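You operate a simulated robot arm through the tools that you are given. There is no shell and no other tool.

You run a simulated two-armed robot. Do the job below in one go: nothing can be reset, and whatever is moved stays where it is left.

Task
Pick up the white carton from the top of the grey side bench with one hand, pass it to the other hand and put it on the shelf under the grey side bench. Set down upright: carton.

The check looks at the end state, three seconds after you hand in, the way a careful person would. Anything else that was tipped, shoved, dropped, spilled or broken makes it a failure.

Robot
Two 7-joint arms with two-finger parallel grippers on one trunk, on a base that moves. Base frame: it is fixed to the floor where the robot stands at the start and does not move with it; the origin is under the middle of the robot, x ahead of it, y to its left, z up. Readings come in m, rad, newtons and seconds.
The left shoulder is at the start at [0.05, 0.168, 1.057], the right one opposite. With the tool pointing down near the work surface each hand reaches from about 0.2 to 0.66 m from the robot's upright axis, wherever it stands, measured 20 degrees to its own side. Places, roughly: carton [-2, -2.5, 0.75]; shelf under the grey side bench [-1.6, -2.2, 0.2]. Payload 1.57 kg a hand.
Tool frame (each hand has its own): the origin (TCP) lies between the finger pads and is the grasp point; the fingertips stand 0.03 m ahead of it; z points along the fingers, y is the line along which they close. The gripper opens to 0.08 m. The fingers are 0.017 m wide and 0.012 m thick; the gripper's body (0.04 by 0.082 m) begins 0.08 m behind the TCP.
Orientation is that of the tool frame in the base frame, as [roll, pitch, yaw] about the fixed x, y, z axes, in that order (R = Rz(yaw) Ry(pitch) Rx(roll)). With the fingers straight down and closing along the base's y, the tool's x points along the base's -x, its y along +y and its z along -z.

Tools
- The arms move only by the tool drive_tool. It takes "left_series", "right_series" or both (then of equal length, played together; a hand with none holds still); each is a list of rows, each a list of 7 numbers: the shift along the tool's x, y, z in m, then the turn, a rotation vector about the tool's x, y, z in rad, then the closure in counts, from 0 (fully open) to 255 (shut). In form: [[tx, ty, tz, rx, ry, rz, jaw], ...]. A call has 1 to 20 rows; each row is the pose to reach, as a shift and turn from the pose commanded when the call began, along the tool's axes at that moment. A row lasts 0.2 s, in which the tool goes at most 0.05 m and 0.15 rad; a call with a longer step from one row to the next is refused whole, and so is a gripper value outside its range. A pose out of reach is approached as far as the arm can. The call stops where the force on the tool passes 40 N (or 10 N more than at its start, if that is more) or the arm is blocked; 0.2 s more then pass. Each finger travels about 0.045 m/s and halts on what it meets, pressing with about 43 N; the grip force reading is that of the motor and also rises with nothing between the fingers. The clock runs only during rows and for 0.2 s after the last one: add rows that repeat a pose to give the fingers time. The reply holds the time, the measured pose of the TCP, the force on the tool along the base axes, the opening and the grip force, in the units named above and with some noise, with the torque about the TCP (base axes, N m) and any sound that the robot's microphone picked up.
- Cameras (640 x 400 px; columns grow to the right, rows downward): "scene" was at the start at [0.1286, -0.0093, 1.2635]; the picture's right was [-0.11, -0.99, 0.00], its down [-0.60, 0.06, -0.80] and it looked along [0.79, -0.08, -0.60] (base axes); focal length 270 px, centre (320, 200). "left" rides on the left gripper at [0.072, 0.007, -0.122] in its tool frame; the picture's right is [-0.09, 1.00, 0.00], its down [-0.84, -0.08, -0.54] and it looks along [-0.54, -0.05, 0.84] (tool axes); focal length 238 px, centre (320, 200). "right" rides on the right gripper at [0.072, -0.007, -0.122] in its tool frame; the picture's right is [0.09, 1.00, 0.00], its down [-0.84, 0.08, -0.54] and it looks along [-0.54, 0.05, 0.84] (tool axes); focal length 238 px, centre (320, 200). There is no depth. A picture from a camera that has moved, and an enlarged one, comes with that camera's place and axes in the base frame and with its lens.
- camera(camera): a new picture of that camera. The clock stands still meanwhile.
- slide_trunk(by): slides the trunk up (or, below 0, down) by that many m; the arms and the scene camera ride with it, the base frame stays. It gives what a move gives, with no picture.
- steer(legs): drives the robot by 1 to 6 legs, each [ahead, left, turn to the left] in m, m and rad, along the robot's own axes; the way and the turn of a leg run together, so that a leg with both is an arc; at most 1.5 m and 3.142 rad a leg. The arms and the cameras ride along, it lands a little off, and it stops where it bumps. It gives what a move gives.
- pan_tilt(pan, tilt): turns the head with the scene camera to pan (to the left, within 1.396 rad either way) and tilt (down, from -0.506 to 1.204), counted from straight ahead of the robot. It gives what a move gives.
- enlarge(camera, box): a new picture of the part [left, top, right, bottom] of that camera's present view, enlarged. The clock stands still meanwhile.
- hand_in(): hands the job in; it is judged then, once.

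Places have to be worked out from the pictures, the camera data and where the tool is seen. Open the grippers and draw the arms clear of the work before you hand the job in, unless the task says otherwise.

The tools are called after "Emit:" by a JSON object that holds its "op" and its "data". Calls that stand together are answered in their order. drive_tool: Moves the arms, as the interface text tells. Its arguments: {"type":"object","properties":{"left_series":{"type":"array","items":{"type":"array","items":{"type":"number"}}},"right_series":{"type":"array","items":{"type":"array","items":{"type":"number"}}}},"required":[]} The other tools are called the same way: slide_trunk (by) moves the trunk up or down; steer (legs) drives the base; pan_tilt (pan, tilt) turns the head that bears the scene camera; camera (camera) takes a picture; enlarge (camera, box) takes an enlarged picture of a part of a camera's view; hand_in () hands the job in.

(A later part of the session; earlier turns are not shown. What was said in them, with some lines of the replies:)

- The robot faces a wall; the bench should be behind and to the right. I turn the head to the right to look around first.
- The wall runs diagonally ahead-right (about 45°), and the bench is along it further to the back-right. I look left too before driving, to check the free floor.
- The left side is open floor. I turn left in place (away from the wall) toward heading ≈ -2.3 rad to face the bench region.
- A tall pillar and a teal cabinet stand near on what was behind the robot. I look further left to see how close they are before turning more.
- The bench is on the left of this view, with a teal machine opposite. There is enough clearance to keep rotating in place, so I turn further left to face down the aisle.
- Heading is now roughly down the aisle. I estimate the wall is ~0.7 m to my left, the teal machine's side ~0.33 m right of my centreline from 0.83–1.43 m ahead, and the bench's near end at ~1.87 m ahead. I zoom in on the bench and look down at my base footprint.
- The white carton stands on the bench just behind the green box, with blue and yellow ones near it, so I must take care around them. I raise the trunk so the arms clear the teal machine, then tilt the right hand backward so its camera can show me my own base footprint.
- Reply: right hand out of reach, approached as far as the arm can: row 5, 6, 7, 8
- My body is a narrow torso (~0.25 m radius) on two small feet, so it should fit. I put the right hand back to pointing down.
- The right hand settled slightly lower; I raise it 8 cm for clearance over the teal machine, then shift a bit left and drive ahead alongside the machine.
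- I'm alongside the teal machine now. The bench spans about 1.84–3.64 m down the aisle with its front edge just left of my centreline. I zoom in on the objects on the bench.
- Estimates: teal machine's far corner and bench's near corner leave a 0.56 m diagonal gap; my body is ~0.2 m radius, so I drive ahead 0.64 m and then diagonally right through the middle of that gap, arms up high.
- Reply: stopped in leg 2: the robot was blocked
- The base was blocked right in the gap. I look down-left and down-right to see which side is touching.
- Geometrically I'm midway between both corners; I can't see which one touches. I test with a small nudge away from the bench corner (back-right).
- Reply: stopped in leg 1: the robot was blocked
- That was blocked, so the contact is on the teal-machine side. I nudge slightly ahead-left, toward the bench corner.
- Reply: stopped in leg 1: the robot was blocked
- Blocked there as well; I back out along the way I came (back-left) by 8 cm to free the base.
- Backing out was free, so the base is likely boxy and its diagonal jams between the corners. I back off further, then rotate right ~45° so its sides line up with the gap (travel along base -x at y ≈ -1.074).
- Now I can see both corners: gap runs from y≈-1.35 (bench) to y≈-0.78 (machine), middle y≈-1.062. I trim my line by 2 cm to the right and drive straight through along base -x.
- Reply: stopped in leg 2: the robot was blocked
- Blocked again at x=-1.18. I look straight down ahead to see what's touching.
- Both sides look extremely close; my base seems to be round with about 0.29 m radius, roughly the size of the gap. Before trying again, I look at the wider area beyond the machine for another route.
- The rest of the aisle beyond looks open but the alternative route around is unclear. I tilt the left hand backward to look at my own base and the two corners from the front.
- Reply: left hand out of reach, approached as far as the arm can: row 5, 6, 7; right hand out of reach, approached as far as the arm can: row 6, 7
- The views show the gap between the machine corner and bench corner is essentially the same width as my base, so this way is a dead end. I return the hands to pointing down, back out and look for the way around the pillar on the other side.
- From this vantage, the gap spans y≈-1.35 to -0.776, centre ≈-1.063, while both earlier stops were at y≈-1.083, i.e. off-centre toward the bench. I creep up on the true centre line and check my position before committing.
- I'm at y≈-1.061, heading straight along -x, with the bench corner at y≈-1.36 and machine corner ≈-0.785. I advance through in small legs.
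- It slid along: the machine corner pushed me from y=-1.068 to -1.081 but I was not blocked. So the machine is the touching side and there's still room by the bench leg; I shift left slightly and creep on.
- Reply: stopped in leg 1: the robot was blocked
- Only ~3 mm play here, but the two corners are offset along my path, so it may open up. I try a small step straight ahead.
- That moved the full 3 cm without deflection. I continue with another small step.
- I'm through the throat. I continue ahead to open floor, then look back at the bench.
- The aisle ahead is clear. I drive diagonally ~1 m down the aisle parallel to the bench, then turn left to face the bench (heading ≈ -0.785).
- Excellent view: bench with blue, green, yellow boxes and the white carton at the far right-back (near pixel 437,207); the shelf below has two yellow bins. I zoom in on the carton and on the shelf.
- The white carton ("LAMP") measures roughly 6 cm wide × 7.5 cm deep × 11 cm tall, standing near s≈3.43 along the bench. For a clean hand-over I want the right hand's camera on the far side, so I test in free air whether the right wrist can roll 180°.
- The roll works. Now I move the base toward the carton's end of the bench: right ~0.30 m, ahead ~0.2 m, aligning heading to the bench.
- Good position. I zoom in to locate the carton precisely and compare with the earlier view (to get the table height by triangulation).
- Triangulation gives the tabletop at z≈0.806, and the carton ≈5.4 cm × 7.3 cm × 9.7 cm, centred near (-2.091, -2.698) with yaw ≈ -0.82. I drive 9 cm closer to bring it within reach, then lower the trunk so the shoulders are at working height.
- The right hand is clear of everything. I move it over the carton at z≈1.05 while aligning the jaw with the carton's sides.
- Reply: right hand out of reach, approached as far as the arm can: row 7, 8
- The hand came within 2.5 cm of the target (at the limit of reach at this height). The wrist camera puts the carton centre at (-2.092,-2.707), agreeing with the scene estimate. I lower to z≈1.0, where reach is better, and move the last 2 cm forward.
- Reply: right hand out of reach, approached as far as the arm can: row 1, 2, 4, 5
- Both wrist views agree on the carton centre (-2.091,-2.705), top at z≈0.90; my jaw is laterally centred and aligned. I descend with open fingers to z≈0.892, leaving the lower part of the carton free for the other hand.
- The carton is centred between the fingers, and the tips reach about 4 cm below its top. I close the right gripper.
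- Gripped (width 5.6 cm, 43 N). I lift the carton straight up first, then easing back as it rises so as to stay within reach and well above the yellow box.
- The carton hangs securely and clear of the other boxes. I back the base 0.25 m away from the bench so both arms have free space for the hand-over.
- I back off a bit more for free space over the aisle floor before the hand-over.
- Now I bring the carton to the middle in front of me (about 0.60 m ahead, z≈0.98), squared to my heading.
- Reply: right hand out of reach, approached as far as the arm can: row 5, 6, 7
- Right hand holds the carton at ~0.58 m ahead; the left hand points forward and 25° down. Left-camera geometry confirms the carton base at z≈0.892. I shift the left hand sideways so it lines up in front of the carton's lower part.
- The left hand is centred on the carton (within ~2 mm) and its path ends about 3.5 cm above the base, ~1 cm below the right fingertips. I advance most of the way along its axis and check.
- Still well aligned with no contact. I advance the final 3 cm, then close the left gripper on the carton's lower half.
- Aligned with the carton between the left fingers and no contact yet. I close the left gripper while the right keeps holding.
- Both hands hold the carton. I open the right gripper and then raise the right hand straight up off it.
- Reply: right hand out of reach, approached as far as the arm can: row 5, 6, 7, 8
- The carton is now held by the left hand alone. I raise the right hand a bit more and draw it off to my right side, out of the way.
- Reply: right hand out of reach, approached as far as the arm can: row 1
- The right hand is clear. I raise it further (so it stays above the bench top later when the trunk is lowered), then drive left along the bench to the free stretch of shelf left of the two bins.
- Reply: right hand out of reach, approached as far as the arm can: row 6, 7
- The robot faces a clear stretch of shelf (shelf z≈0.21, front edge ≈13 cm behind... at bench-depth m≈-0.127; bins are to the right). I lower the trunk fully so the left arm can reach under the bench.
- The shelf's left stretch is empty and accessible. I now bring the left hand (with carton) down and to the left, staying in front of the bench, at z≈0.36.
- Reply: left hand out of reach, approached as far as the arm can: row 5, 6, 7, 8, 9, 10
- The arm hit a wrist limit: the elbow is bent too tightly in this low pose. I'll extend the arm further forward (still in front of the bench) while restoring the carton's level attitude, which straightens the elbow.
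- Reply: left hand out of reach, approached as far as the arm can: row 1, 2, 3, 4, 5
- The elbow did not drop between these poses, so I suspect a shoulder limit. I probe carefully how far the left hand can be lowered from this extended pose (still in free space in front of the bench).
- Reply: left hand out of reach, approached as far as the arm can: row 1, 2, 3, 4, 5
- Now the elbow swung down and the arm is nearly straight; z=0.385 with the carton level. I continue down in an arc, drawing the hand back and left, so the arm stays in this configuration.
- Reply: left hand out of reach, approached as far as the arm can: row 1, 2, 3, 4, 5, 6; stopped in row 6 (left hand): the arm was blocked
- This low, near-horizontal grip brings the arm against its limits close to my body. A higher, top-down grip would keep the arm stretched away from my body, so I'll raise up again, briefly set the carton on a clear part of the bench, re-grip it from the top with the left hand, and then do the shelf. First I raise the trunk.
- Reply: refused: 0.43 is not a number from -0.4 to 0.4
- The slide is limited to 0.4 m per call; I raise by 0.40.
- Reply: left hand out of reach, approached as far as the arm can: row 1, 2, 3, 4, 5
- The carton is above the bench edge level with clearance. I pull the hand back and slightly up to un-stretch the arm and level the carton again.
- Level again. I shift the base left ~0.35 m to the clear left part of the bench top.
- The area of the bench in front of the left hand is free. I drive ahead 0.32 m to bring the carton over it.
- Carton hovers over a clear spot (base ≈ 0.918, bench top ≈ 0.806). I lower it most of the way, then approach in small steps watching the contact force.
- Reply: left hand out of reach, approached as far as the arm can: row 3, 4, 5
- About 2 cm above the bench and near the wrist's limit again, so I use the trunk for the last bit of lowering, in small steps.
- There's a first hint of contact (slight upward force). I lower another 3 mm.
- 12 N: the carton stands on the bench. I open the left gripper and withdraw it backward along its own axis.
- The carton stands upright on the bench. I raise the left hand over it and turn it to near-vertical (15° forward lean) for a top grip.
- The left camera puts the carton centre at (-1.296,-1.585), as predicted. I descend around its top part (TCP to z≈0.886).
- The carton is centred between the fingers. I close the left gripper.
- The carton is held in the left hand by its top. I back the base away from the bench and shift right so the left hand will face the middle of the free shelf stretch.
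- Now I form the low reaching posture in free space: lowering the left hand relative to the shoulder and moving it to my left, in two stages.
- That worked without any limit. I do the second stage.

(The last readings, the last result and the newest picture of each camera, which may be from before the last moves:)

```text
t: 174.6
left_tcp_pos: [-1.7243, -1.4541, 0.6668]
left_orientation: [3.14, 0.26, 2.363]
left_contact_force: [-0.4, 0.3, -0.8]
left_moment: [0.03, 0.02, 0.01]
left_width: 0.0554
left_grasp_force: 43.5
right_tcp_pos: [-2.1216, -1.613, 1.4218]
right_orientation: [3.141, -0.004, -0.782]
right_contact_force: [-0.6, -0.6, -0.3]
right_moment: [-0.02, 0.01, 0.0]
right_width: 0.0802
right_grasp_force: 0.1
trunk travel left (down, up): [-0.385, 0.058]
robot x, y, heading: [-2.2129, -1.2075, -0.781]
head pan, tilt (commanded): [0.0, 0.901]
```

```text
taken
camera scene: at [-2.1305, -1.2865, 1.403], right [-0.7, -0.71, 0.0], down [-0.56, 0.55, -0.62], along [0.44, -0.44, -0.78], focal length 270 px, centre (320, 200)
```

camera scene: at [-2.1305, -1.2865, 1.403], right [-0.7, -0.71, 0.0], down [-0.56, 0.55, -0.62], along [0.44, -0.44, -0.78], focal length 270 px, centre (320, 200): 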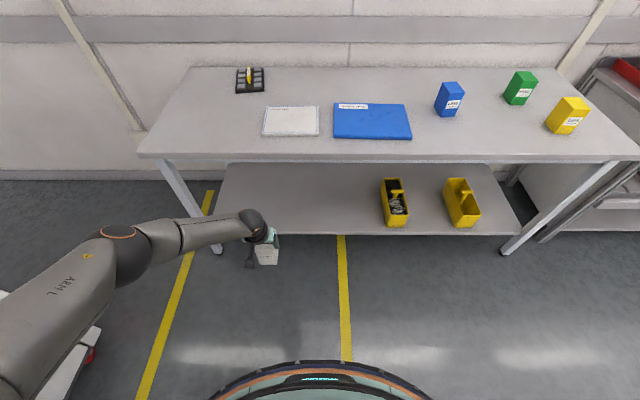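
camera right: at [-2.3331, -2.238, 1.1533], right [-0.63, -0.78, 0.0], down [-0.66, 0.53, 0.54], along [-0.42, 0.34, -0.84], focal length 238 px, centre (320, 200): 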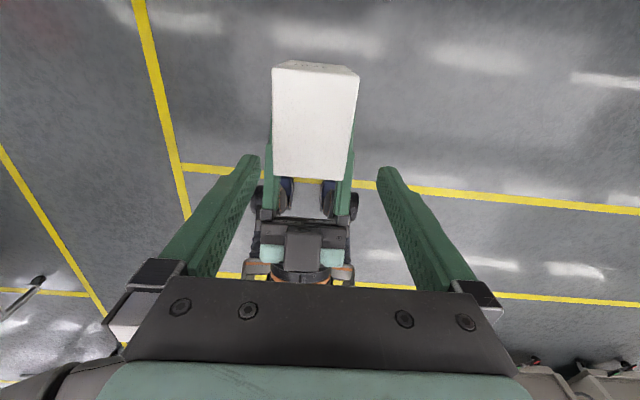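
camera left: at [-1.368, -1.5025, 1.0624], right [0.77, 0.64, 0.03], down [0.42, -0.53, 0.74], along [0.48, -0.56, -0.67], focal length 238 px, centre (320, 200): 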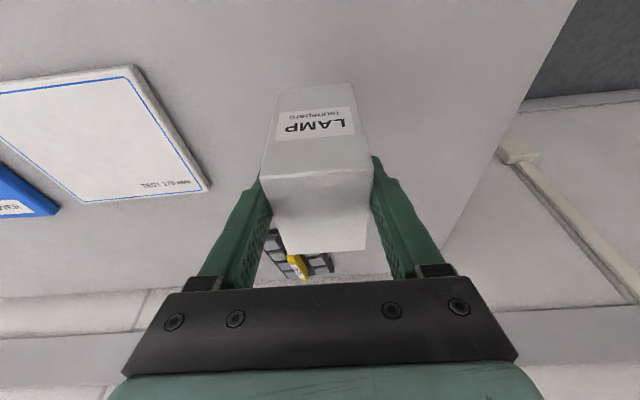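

Posture is good (carton level, hand 0.17 m to my left). I lower the arm another 6 cm, then slide the trunk down so the carton's base hangs ~5 cm above shelf level, still in front of the bench.

Emit:
{"op": "drive_tool", "data": {"left_series": [[0.0077, 0, 0.029, 0, 0, 0, 255], [0.0154, 0, 0.058, 0, 0, 0, 255], [0.0154, 0, 0.058, 0, 0, 0, 255]]}}

Emit:
{"op": "slide_trunk", "data": {"by": -0.26}}

Emit:
{"op": "pan_tilt", "data": {"pan": 0.2, "tilt": 0.75}}

Emit:
{"op": "camera", "data": {"camera": "scene"}}

Emit:
{"op": "camera", "data": {"camera": "left"}}

```text
t: 175.3
left_tcp_pos: [-1.7288, -1.4539, 0.6131]
left_orientation: [-3.141, 0.261, 2.363]
left_contact_force: [0.4, -0.3, -1.4]
left_moment: [0.04, 0.0, -0.01]
left_width: 0.0552
left_grasp_force: 43.1
left hand out of reach, approached as far as the arm can: row 2, 3
right_tcp_pos: [-2.122, -1.6122, 1.4232]
right_orientation: [-3.142, -0.006, -0.785]
right_contact_force: [0.8, 0.3, -0.1]
right_moment: [0.0, 0.05, -0.03]
right_width: 0.08
right_grasp_force: 0.1
trunk travel left (down, up): [-0.385, 0.058]
robot x, y, heading: [-2.2102, -1.2057, -0.782]
head pan, tilt (commanded): [0.0, 0.901]
```

```text
t: 178.0
left_tcp_pos: [-1.7288, -1.4531, 0.3539]
left_orientation: [3.141, 0.259, 2.363]
left_contact_force: [-0.2, 0.2, -1.0]
left_moment: [0.02, 0.0, 0.02]
left_width: 0.0555
left_grasp_force: 42.8
right_tcp_pos: [-2.1224, -1.6123, 1.1623]
right_orientation: [-3.141, -0.004, -0.783]
right_contact_force: [0.7, -0.1, -0.2]
right_moment: [0.01, 0.04, 0.01]
right_width: 0.0803
right_grasp_force: 0.0
trunk travel left (down, up): [-0.125, 0.318]
robot x, y, heading: [-2.2124, -1.2053, -0.778]
head pan, tilt (commanded): [0.0, 0.901]
```

```text
t: 178.8
left_tcp_pos: [-1.7289, -1.4513, 0.3536]
left_orientation: [3.14, 0.26, 2.362]
left_contact_force: [-0.1, 0.3, -0.5]
left_moment: [0.03, 0.02, -0.02]
left_width: 0.0551
left_grasp_force: 43.4
right_tcp_pos: [-2.1213, -1.6129, 1.1623]
right_orientation: [3.14, -0.005, -0.784]
right_contact_force: [0.4, 0.0, -0.2]
right_moment: [0.01, -0.02, -0.02]
right_width: 0.0799
right_grasp_force: 0.0
trunk travel left (down, up): [-0.125, 0.318]
robot x, y, heading: [-2.2105, -1.2081, -0.786]
head pan, tilt (commanded): [0.201, 0.75]
```

```text
taken
camera scene: at [-2.1148, -1.2788, 1.1549], right [-0.55, -0.84, 0.0], down [-0.57, 0.38, -0.73], along [0.61, -0.4, -0.68], focal length 270 px, centre (320, 200)
```

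scene: 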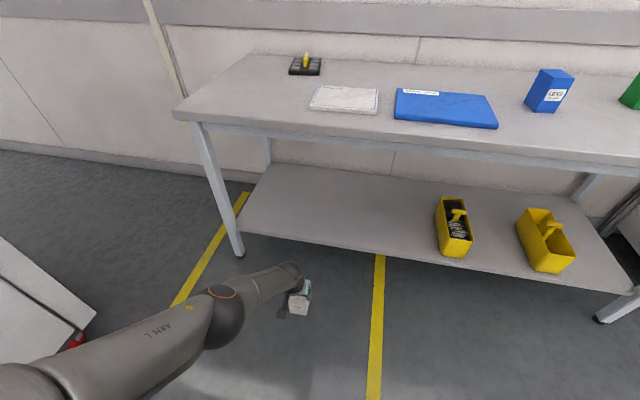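

```text
taken
camera left: at [-1.7957, -1.3777, 0.4526], right [0.76, 0.65, 0.03], down [0.42, -0.53, 0.74], along [0.49, -0.55, -0.67], focal length 238 px, centre (320, 200)
```

left: 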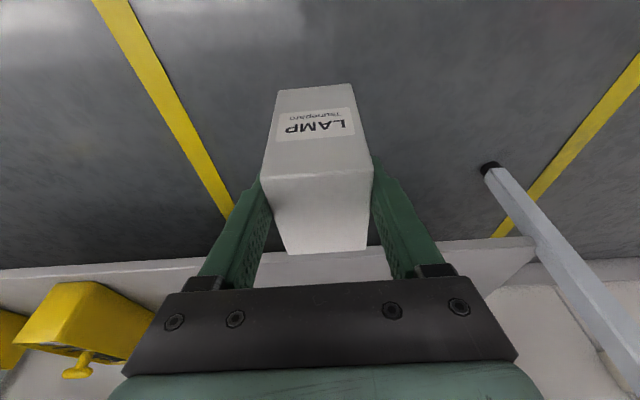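

Carton base hangs at ≈0.276, shelf surface ≈0.205–0.21; the forearm will pass under the tabletop edge. I lower 1.5 cm more for forearm clearance and drive ahead half of the way, then check.

Emit:
{"op": "slide_trunk", "data": {"by": -0.015}}

Emit:
{"op": "steer", "data": {"legs": [[0.2, 0, 0]]}}

Emit:
{"op": "camera", "data": {"camera": "scene"}}

Emit:
{"op": "camera", "data": {"camera": "left"}}

```text
t: 179.4
left_tcp_pos: [-1.7288, -1.4538, 0.3387]
left_orientation: [3.14, 0.26, 2.363]
left_contact_force: [0.5, -0.6, -0.9]
left_moment: [-0.03, 0.01, -0.01]
left_width: 0.0555
left_grasp_force: 43.0
right_tcp_pos: [-2.1221, -1.6129, 1.1475]
right_orientation: [3.142, -0.006, -0.783]
right_contact_force: [0.3, 0.8, -0.6]
right_moment: [0.01, 0.04, 0.01]
right_width: 0.0799
right_grasp_force: 0.1
trunk travel left (down, up): [-0.11, 0.333]
robot x, y, heading: [-2.2149, -1.2066, -0.784]
head pan, tilt (commanded): [0.201, 0.75]
```

```text
t: 181.0
left_tcp_pos: [-1.586, -1.5901, 0.3382]
left_orientation: [3.14, 0.26, 2.369]
left_contact_force: [0.1, 0.8, -1.2]
left_moment: [0.01, 0.02, 0.02]
left_width: 0.0555
left_grasp_force: 43.1
right_tcp_pos: [-1.978, -1.7523, 1.1477]
right_orientation: [3.141, -0.006, -0.776]
right_contact_force: [-0.3, 0.0, 0.2]
right_moment: [-0.01, -0.02, 0.02]
right_width: 0.0797
right_grasp_force: 0.0
trunk travel left (down, up): [-0.11, 0.333]
robot x, y, heading: [-2.0698, -1.342, -0.775]
head pan, tilt (commanded): [0.201, 0.75]
```

```text
taken
camera scene: at [-1.9726, -1.4183, 1.1399], right [-0.54, -0.84, 0.0], down [-0.57, 0.37, -0.73], along [0.61, -0.4, -0.68], focal length 270 px, centre (320, 200)
```

scene: 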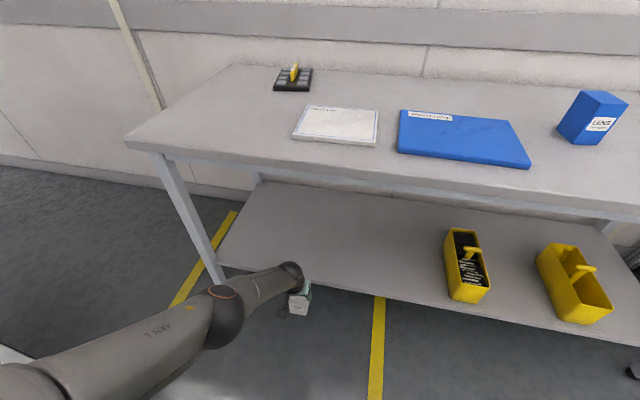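

```text
taken
camera left: at [-1.653, -1.5153, 0.4376], right [0.76, 0.65, 0.03], down [0.42, -0.52, 0.74], along [0.49, -0.55, -0.67], focal length 238 px, centre (320, 200)
```

left: 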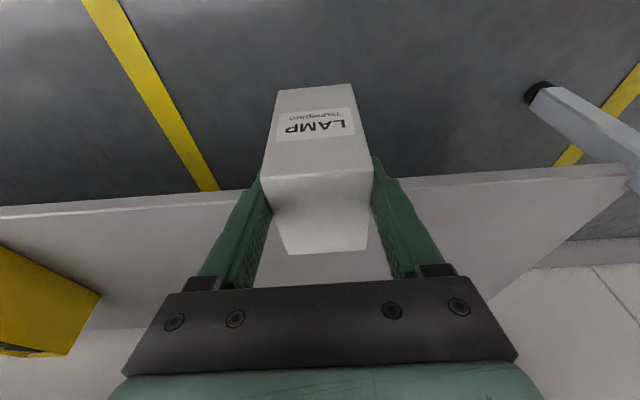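

Everything is clear: carton base ≈4.5 cm above the shelf (z≈0.214), bins well to the side. I drive the remaining 0.19 m so the carton is over the shelf.

Emit:
{"op": "steer", "data": {"legs": [[0.19, 0, 0]]}}

Emit:
{"op": "camera", "data": {"camera": "scene"}}

Emit:
{"op": "camera", "data": {"camera": "left"}}

```text
t: 182.5
left_tcp_pos: [-1.4498, -1.7247, 0.3378]
left_orientation: [3.14, 0.26, 2.368]
left_contact_force: [0.2, 0.0, -0.8]
left_moment: [0.0, 0.0, -0.01]
left_width: 0.0553
left_grasp_force: 42.8
right_tcp_pos: [-1.8408, -1.8866, 1.1462]
right_orientation: [-3.141, -0.007, -0.778]
right_contact_force: [0.0, -0.3, 0.2]
right_moment: [0.0, 0.04, -0.04]
right_width: 0.0802
right_grasp_force: 0.2
trunk travel left (down, up): [-0.11, 0.333]
robot x, y, heading: [-1.9416, -1.4796, -0.78]
head pan, tilt (commanded): [0.201, 0.75]
```

```text
taken
camera scene: at [-1.8365, -1.552, 1.1399], right [-0.54, -0.84, 0.0], down [-0.57, 0.37, -0.73], along [0.61, -0.4, -0.68], focal length 270 px, centre (320, 200)
```

scene: 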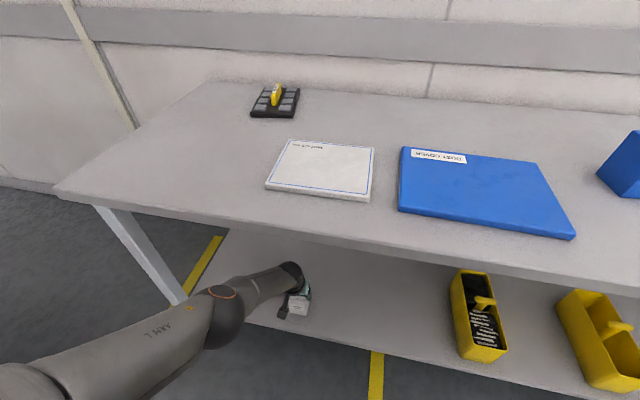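

```text
taken
camera left: at [-1.517, -1.6491, 0.4376], right [0.76, 0.65, 0.03], down [0.42, -0.52, 0.74], along [0.49, -0.55, -0.67], focal length 238 px, centre (320, 200)
```

left: 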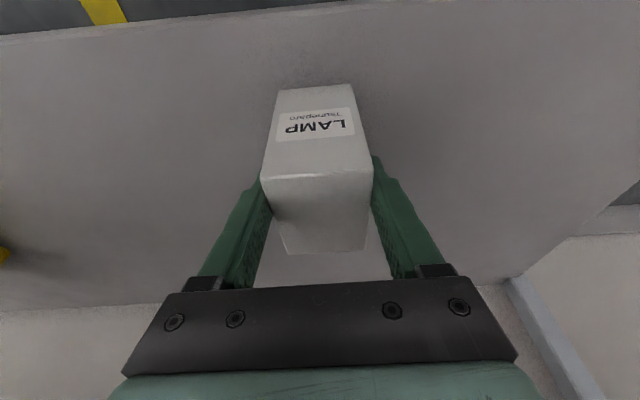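

The carton is over the shelf, ~4 cm inside the front edge. I lower with the trunk: first 4 cm, then small steps watching the force.

Emit:
{"op": "slide_trunk", "data": {"by": -0.036}}

Emit:
{"op": "slide_trunk", "data": {"by": -0.006}}

Emit:
{"op": "camera", "data": {"camera": "left"}}

```text
t: 183.3
left_tcp_pos: [-1.447, -1.7268, 0.3071]
left_orientation: [3.14, 0.272, 2.37]
left_contact_force: [-0.3, 0.0, 29.8]
left_moment: [-0.24, -0.12, 0.12]
left_width: 0.0554
left_grasp_force: 43.0
right_tcp_pos: [-1.8445, -1.8862, 1.1143]
right_orientation: [3.141, -0.009, -0.778]
right_contact_force: [-1.5, 0.0, 0.7]
right_moment: [0.01, -0.01, -0.02]
right_width: 0.0798
right_grasp_force: 0.0
trunk travel left (down, up): [-0.074, 0.369]
robot x, y, heading: [-1.9355, -1.4752, -0.777]
head pan, tilt (commanded): [0.201, 0.75]
```

```text
t: 183.9
left_tcp_pos: [-1.4481, -1.7275, 0.3002]
left_orientation: [3.14, 0.27, 2.368]
left_contact_force: [0.5, -1.6, 29.5]
left_moment: [-0.32, 0.02, 0.01]
left_width: 0.0554
left_grasp_force: 42.9
right_tcp_pos: [-1.8438, -1.8848, 1.1071]
right_orientation: [-3.141, -0.011, -0.779]
right_contact_force: [-0.1, -0.5, 0.1]
right_moment: [0.04, -0.03, -0.01]
right_width: 0.0801
right_grasp_force: 0.1
trunk travel left (down, up): [-0.068, 0.375]
robot x, y, heading: [-1.9335, -1.4802, -0.776]
head pan, tilt (commanded): [0.201, 0.75]
```

```text
taken
camera left: at [-1.5152, -1.6515, 0.399], right [0.76, 0.65, 0.03], down [0.42, -0.52, 0.75], along [0.5, -0.56, -0.67], focal length 238 px, centre (320, 200)
```

left: 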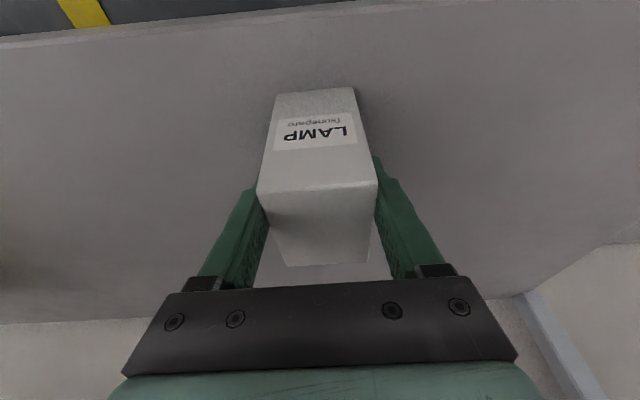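

The carton touched down (≈30 N, it slid slightly up in the fingers), so the shelf surface is at ≈0.23. It stands level. I relieve most of the load by raising the trunk 4 mm before releasing.

Emit:
{"op": "slide_trunk", "data": {"by": 0.004}}

Emit:
{"op": "enlarge", "data": {"camera": "left", "box": [220, 60, 420, 300]}}

```text
t: 184.4
left_tcp_pos: [-1.4485, -1.7235, 0.3024]
left_orientation: [-3.142, 0.262, 2.368]
left_contact_force: [2.1, -3.5, 12.3]
left_moment: [-0.78, -0.44, 0.01]
left_width: 0.0554
left_grasp_force: 43.1
right_tcp_pos: [-1.8433, -1.8843, 1.1108]
right_orientation: [3.14, -0.007, -0.778]
right_contact_force: [-0.3, 0.4, -0.3]
right_moment: [0.01, -0.01, 0.0]
right_width: 0.0801
right_grasp_force: 0.0
trunk travel left (down, up): [-0.072, 0.371]
robot x, y, heading: [-1.9354, -1.4809, -0.774]
head pan, tilt (commanded): [0.201, 0.75]
```

```text
1.67 times, centred on (320, 180) of left
camera zoom: at [-1.5166, -1.6491, 0.4002], right [0.76, 0.65, 0.03], down [0.42, -0.52, 0.74], along [0.5, -0.55, -0.67], focal length 397 px, centre (320, 233)
```

zoom: 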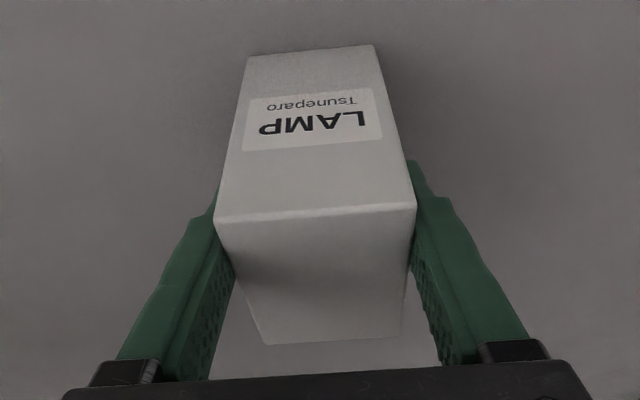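

Only ~12 N remain and the tilt is well under a degree, so it will settle flat. I open the left gripper.

Emit:
{"op": "drive_tool", "data": {"left_series": [[0, 0, 0, 0, 0, 0, 170], [0, 0, 0, 0, 0, 0, 100], [0, 0, 0, 0, 0, 0, 0], [0, 0, 0, 0, 0, 0, 0], [0, 0, 0, 0, 0, 0, 0], [0, 0, 0, 0, 0, 0, 0]]}}

Emit:
{"op": "camera", "data": {"camera": "left"}}

```text
t: 185.8
left_tcp_pos: [-1.4511, -1.7247, 0.3]
left_orientation: [3.139, 0.26, 2.368]
left_contact_force: [-0.2, 1.5, 0.5]
left_moment: [-0.01, -0.05, -0.03]
left_width: 0.0798
left_grasp_force: 0.2
right_tcp_pos: [-1.8419, -1.8867, 1.1093]
right_orientation: [3.141, -0.007, -0.779]
right_contact_force: [-0.7, -0.2, 0.1]
right_moment: [0.03, 0.01, 0.0]
right_width: 0.08
right_grasp_force: 0.0
trunk travel left (down, up): [-0.072, 0.371]
robot x, y, heading: [-1.9322, -1.4793, -0.776]
head pan, tilt (commanded): [0.201, 0.75]
```

```text
taken
camera left: at [-1.517, -1.649, 0.3996], right [0.76, 0.65, 0.03], down [0.42, -0.52, 0.74], along [0.49, -0.55, -0.67], focal length 238 px, centre (320, 200)
```

left: 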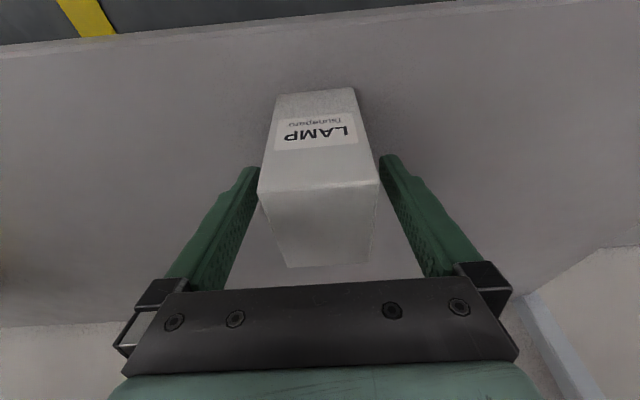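

The carton stands upright on the shelf and the fingers are free of it. I draw the left hand straight back (toward me) along the carton's sides, then check.

Emit:
{"op": "drive_tool", "data": {"left_series": [[0.0145, 0, -0.0039, 0, 0, 0, 0], [0.029, 0, -0.0077, 0, 0, 0, 0], [0.0483, 0, -0.0128, 0, 0, 0, 0], [0.0676, 0, -0.018, 0, 0, 0, 0], [0.0676, 0, -0.018, 0, 0, 0, 0]]}}

Emit:
{"op": "camera", "data": {"camera": "left"}}

Emit:
{"op": "camera", "data": {"camera": "scene"}}

```text
t: 187.0
left_tcp_pos: [-1.4999, -1.6761, 0.2995]
left_orientation: [3.139, 0.261, 2.367]
left_contact_force: [0.1, 0.0, -1.1]
left_moment: [-0.01, 0.01, -0.04]
left_width: 0.0799
left_grasp_force: 0.1
right_tcp_pos: [-1.8426, -1.8861, 1.1097]
right_orientation: [3.14, -0.008, -0.779]
right_contact_force: [0.5, -0.3, -0.3]
right_moment: [0.0, 0.0, -0.01]
right_width: 0.0801
right_grasp_force: 0.1
trunk travel left (down, up): [-0.072, 0.371]
robot x, y, heading: [-1.9389, -1.4808, -0.78]
head pan, tilt (commanded): [0.201, 0.75]
```

```text
taken
camera left: at [-1.5666, -1.601, 0.3992], right [0.76, 0.65, 0.03], down [0.42, -0.52, 0.74], along [0.49, -0.55, -0.67], focal length 238 px, centre (320, 200)
```

left: 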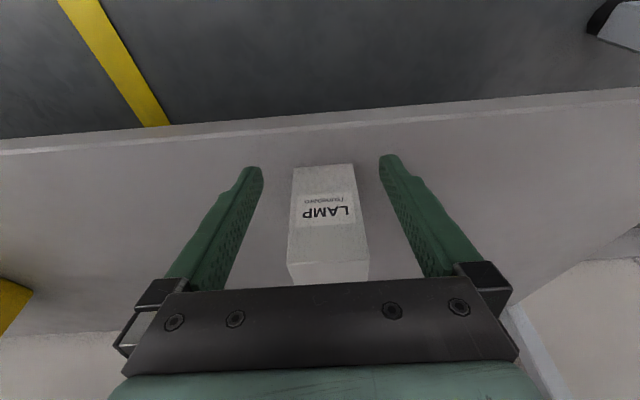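

```text
taken
camera scene: at [-1.8366, -1.5519, 1.1019], right [-0.54, -0.84, 0.0], down [-0.57, 0.37, -0.73], along [0.61, -0.4, -0.68], focal length 270 px, centre (320, 200)
```

scene: 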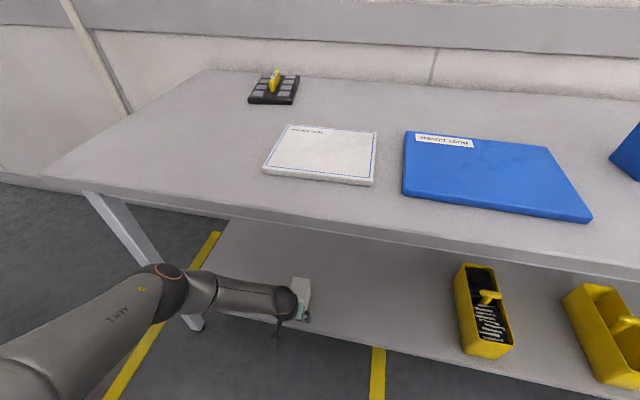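

The carton stays upright on the shelf and the fingers are clear of it. I back the base away so that the arm leaves the space under the bench.

Emit:
{"op": "steer", "data": {"legs": [[-0.35, 0, 0]]}}

Emit:
{"op": "pan_tilt", "data": {"pan": 0.1, "tilt": 0.7}}

Emit:
{"op": "camera", "data": {"camera": "scene"}}

Emit:
{"op": "camera", "data": {"camera": "left"}}

```text
t: 189.3
left_tcp_pos: [-1.7486, -1.4302, 0.2989]
left_orientation: [3.14, 0.26, 2.372]
left_contact_force: [0.0, 0.5, -0.3]
left_moment: [-0.02, 0.0, 0.0]
left_width: 0.0801
left_grasp_force: 0.0
right_tcp_pos: [-2.0911, -1.6406, 1.1097]
right_orientation: [3.141, -0.004, -0.772]
right_contact_force: [-0.3, 0.1, -0.3]
right_moment: [0.0, 0.01, 0.0]
right_width: 0.0798
right_grasp_force: 0.1
trunk travel left (down, up): [-0.072, 0.371]
robot x, y, heading: [-2.1878, -1.2336, -0.779]
head pan, tilt (commanded): [0.201, 0.75]
```

```text
t: 189.9
left_tcp_pos: [-1.749, -1.4295, 0.2998]
left_orientation: [3.138, 0.259, 2.371]
left_contact_force: [0.2, 0.9, 0.0]
left_moment: [0.01, -0.03, 0.03]
left_width: 0.0796
left_grasp_force: 0.1
right_tcp_pos: [-2.0909, -1.6408, 1.1094]
right_orientation: [3.141, -0.007, -0.775]
right_contact_force: [-0.3, 0.5, 0.1]
right_moment: [-0.01, 0.02, -0.02]
right_width: 0.0799
right_grasp_force: 0.1
trunk travel left (down, up): [-0.072, 0.371]
robot x, y, heading: [-2.19, -1.2329, -0.776]
head pan, tilt (commanded): [0.099, 0.7]
```

```text
taken
camera scene: at [-2.0898, -1.3146, 1.1062], right [-0.62, -0.78, 0.0], down [-0.5, 0.4, -0.76], along [0.6, -0.48, -0.64], focal length 270 px, centre (320, 200)
```

scene: 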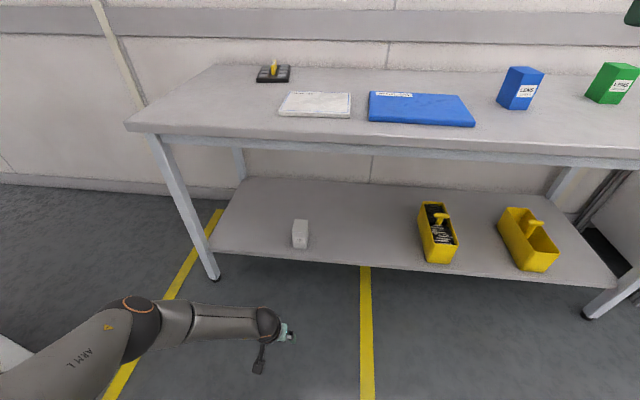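

```text
taken
camera left: at [-1.8164, -1.355, 0.3991], right [0.76, 0.65, 0.03], down [0.43, -0.52, 0.74], along [0.5, -0.55, -0.67], focal length 238 px, centre (320, 200)
```

left: 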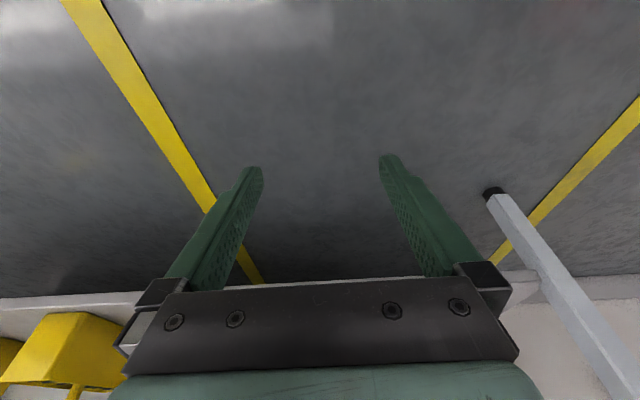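

The carton is standing on the shelf. I zoom in to verify that it's upright, and check the rest of the bench.

Emit:
{"op": "enlarge", "data": {"camera": "scene", "box": [240, 180, 368, 260]}}

Emit:
{"op": "pan_tilt", "data": {"pan": -0.5, "tilt": 0.6}}

Emit:
{"op": "camera", "data": {"camera": "scene"}}

```text
5.00 times, centred on (304, 220) of scene
camera zoom: at [-2.0898, -1.3146, 1.1062], right [-0.62, -0.78, 0.0], down [-0.5, 0.4, -0.76], along [0.6, -0.48, -0.64], focal length 1350 px, centre (400, 100)
```

zoom: 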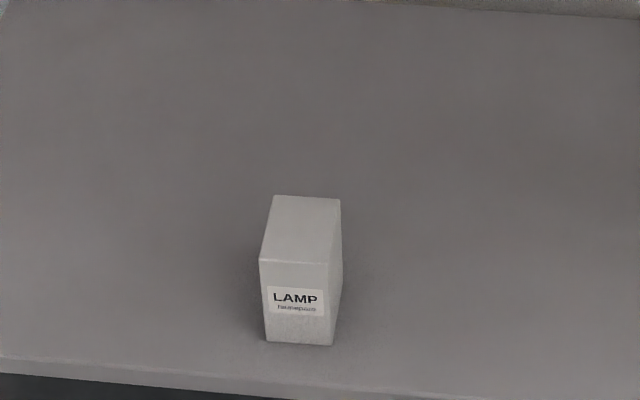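

```text
t: 190.9
left_tcp_pos: [-1.7478, -1.4308, 0.3004]
left_orientation: [3.141, 0.262, 2.371]
left_contact_force: [-0.1, -0.8, -0.2]
left_moment: [-0.02, 0.04, -0.06]
left_width: 0.0802
left_grasp_force: 0.1
right_tcp_pos: [-2.0909, -1.6406, 1.1095]
right_orientation: [-3.141, -0.006, -0.774]
right_contact_force: [-0.4, -0.7, 0.4]
right_moment: [0.01, 0.03, 0.0]
right_width: 0.08
right_grasp_force: 0.2
trunk travel left (down, up): [-0.072, 0.371]
robot x, y, heading: [-2.1903, -1.2343, -0.777]
head pan, tilt (commanded): [-0.499, 0.6]
```

```text
taken
camera scene: at [-2.1302, -1.346, 1.1148], right [-0.96, -0.29, 0.0], down [-0.17, 0.54, -0.82], along [0.24, -0.79, -0.57], focal length 270 px, centre (320, 200)
```

scene: 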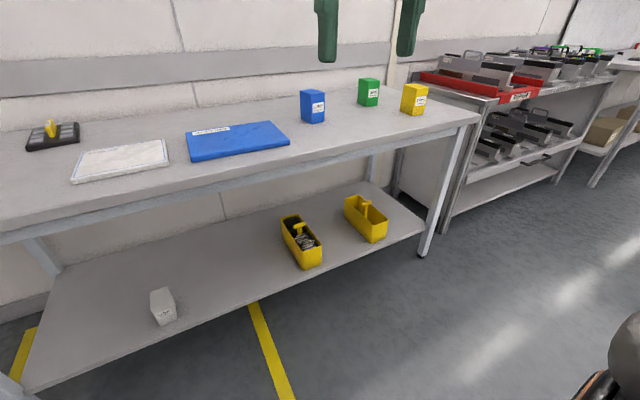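

The carton stands upright on the shelf with everything else in place, and both grippers are open. I back the base a little further so the arms are well clear of the bench.

Emit:
{"op": "steer", "data": {"legs": [[-0.2, 0, 0]]}}

Emit:
{"op": "slide_trunk", "data": {"by": 0.25}}

Emit:
{"op": "pan_tilt", "data": {"pan": 0.0, "tilt": 0.6}}

Emit:
{"op": "camera", "data": {"camera": "scene"}}

```text
t: 192.6
left_tcp_pos: [-1.8955, -1.2834, 0.301]
left_orientation: [3.14, 0.259, 2.377]
left_contact_force: [-0.1, 0.3, 1.3]
left_moment: [-0.02, 0.01, -0.01]
left_width: 0.0798
left_grasp_force: 0.1
right_tcp_pos: [-2.2362, -1.4963, 1.1095]
right_orientation: [3.141, -0.006, -0.77]
right_contact_force: [-0.5, -0.5, 0.5]
right_moment: [-0.01, 0.03, -0.01]
right_width: 0.0799
right_grasp_force: 0.1
trunk travel left (down, up): [-0.072, 0.371]
robot x, y, heading: [-2.3363, -1.0874, -0.772]
head pan, tilt (commanded): [-0.499, 0.6]
```

```text
t: 195.2
left_tcp_pos: [-1.8963, -1.2834, 0.5503]
left_orientation: [3.14, 0.26, 2.379]
left_contact_force: [-0.2, -0.5, 1.0]
left_moment: [-0.01, 0.02, 0.0]
left_width: 0.0799
left_grasp_force: 0.1
right_tcp_pos: [-2.2369, -1.4952, 1.3593]
right_orientation: [3.141, -0.004, -0.769]
right_contact_force: [1.4, 0.0, 0.7]
right_moment: [-0.02, 0.01, 0.01]
right_width: 0.08
right_grasp_force: 0.0
trunk travel left (down, up): [-0.322, 0.121]
robot x, y, heading: [-2.3348, -1.0855, -0.769]
head pan, tilt (commanded): [-0.499, 0.6]
```

```text
t: 196.1
left_tcp_pos: [-1.8954, -1.2824, 0.5506]
left_orientation: [3.139, 0.26, 2.376]
left_contact_force: [0.2, 0.4, -0.3]
left_moment: [0.0, -0.01, 0.0]
left_width: 0.08
left_grasp_force: 0.0
right_tcp_pos: [-2.2369, -1.4952, 1.3595]
right_orientation: [3.142, -0.007, -0.769]
right_contact_force: [0.0, 0.0, 0.0]
right_moment: [-0.01, 0.03, 0.01]
right_width: 0.0799
right_grasp_force: 0.1
trunk travel left (down, up): [-0.322, 0.121]
robot x, y, heading: [-2.3394, -1.0888, -0.765]
head pan, tilt (commanded): [0.0, 0.6]
```

```text
taken
camera scene: at [-2.2407, -1.1788, 1.3648], right [-0.7, -0.72, 0.0], down [-0.41, 0.39, -0.83], along [0.59, -0.57, -0.56], focal length 270 px, centre (320, 200)
```

scene: 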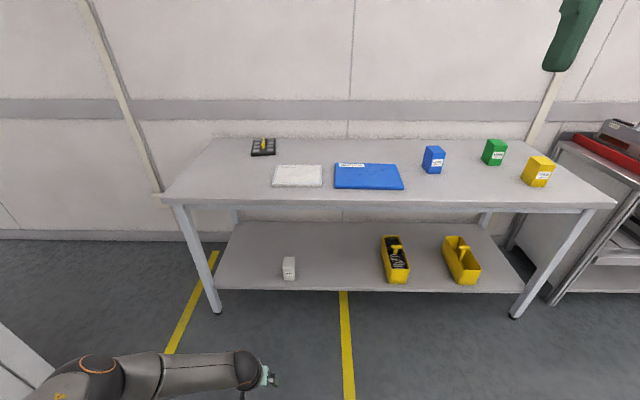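

The final view shows the carton upright on the shelf. All other items on the bench and shelf are undisturbed, both grippers are open and both arms are well clear, so I hand in the job.

Emit:
{"op": "hand_in", "data": {}}

```text
The job is handed in.
```

The white carton is standing upright on the shelf under the grey side bench, about 4 cm in from the front edge. Both grippers are open and the arms are clear. The job is handed in; I haven't seen the check's verdict.

- **Extra set-down:** The right hand picked the carton up and passed it to the left in mid-air. With that first grip the left arm could not get low enough for the shelf. I set the carton down briefly on a clear part of the bench top, re-gripped it from above with the left hand, and then put it on the shelf.
- **Bumps on the way in:** The gap between the teal machine and the bench's near corner was only just wide enough for the base. It was stopped by contact there three times, and it also rubbed along the machine's corner as I squeezed through. In the later pictures nothing on the bench looked moved. I did not look back at the teal machine itself.
- **Set-down on the shelf:** The carton met the shelf slightly higher than I had estimated. It took about 30 N and slid up a little in the fingers before I eased off and released it. It looked level and upright in every picture after that.

The blue, green and yellow boxes, the folder, the white book, the tray and the two yellow bins all appear where they started.
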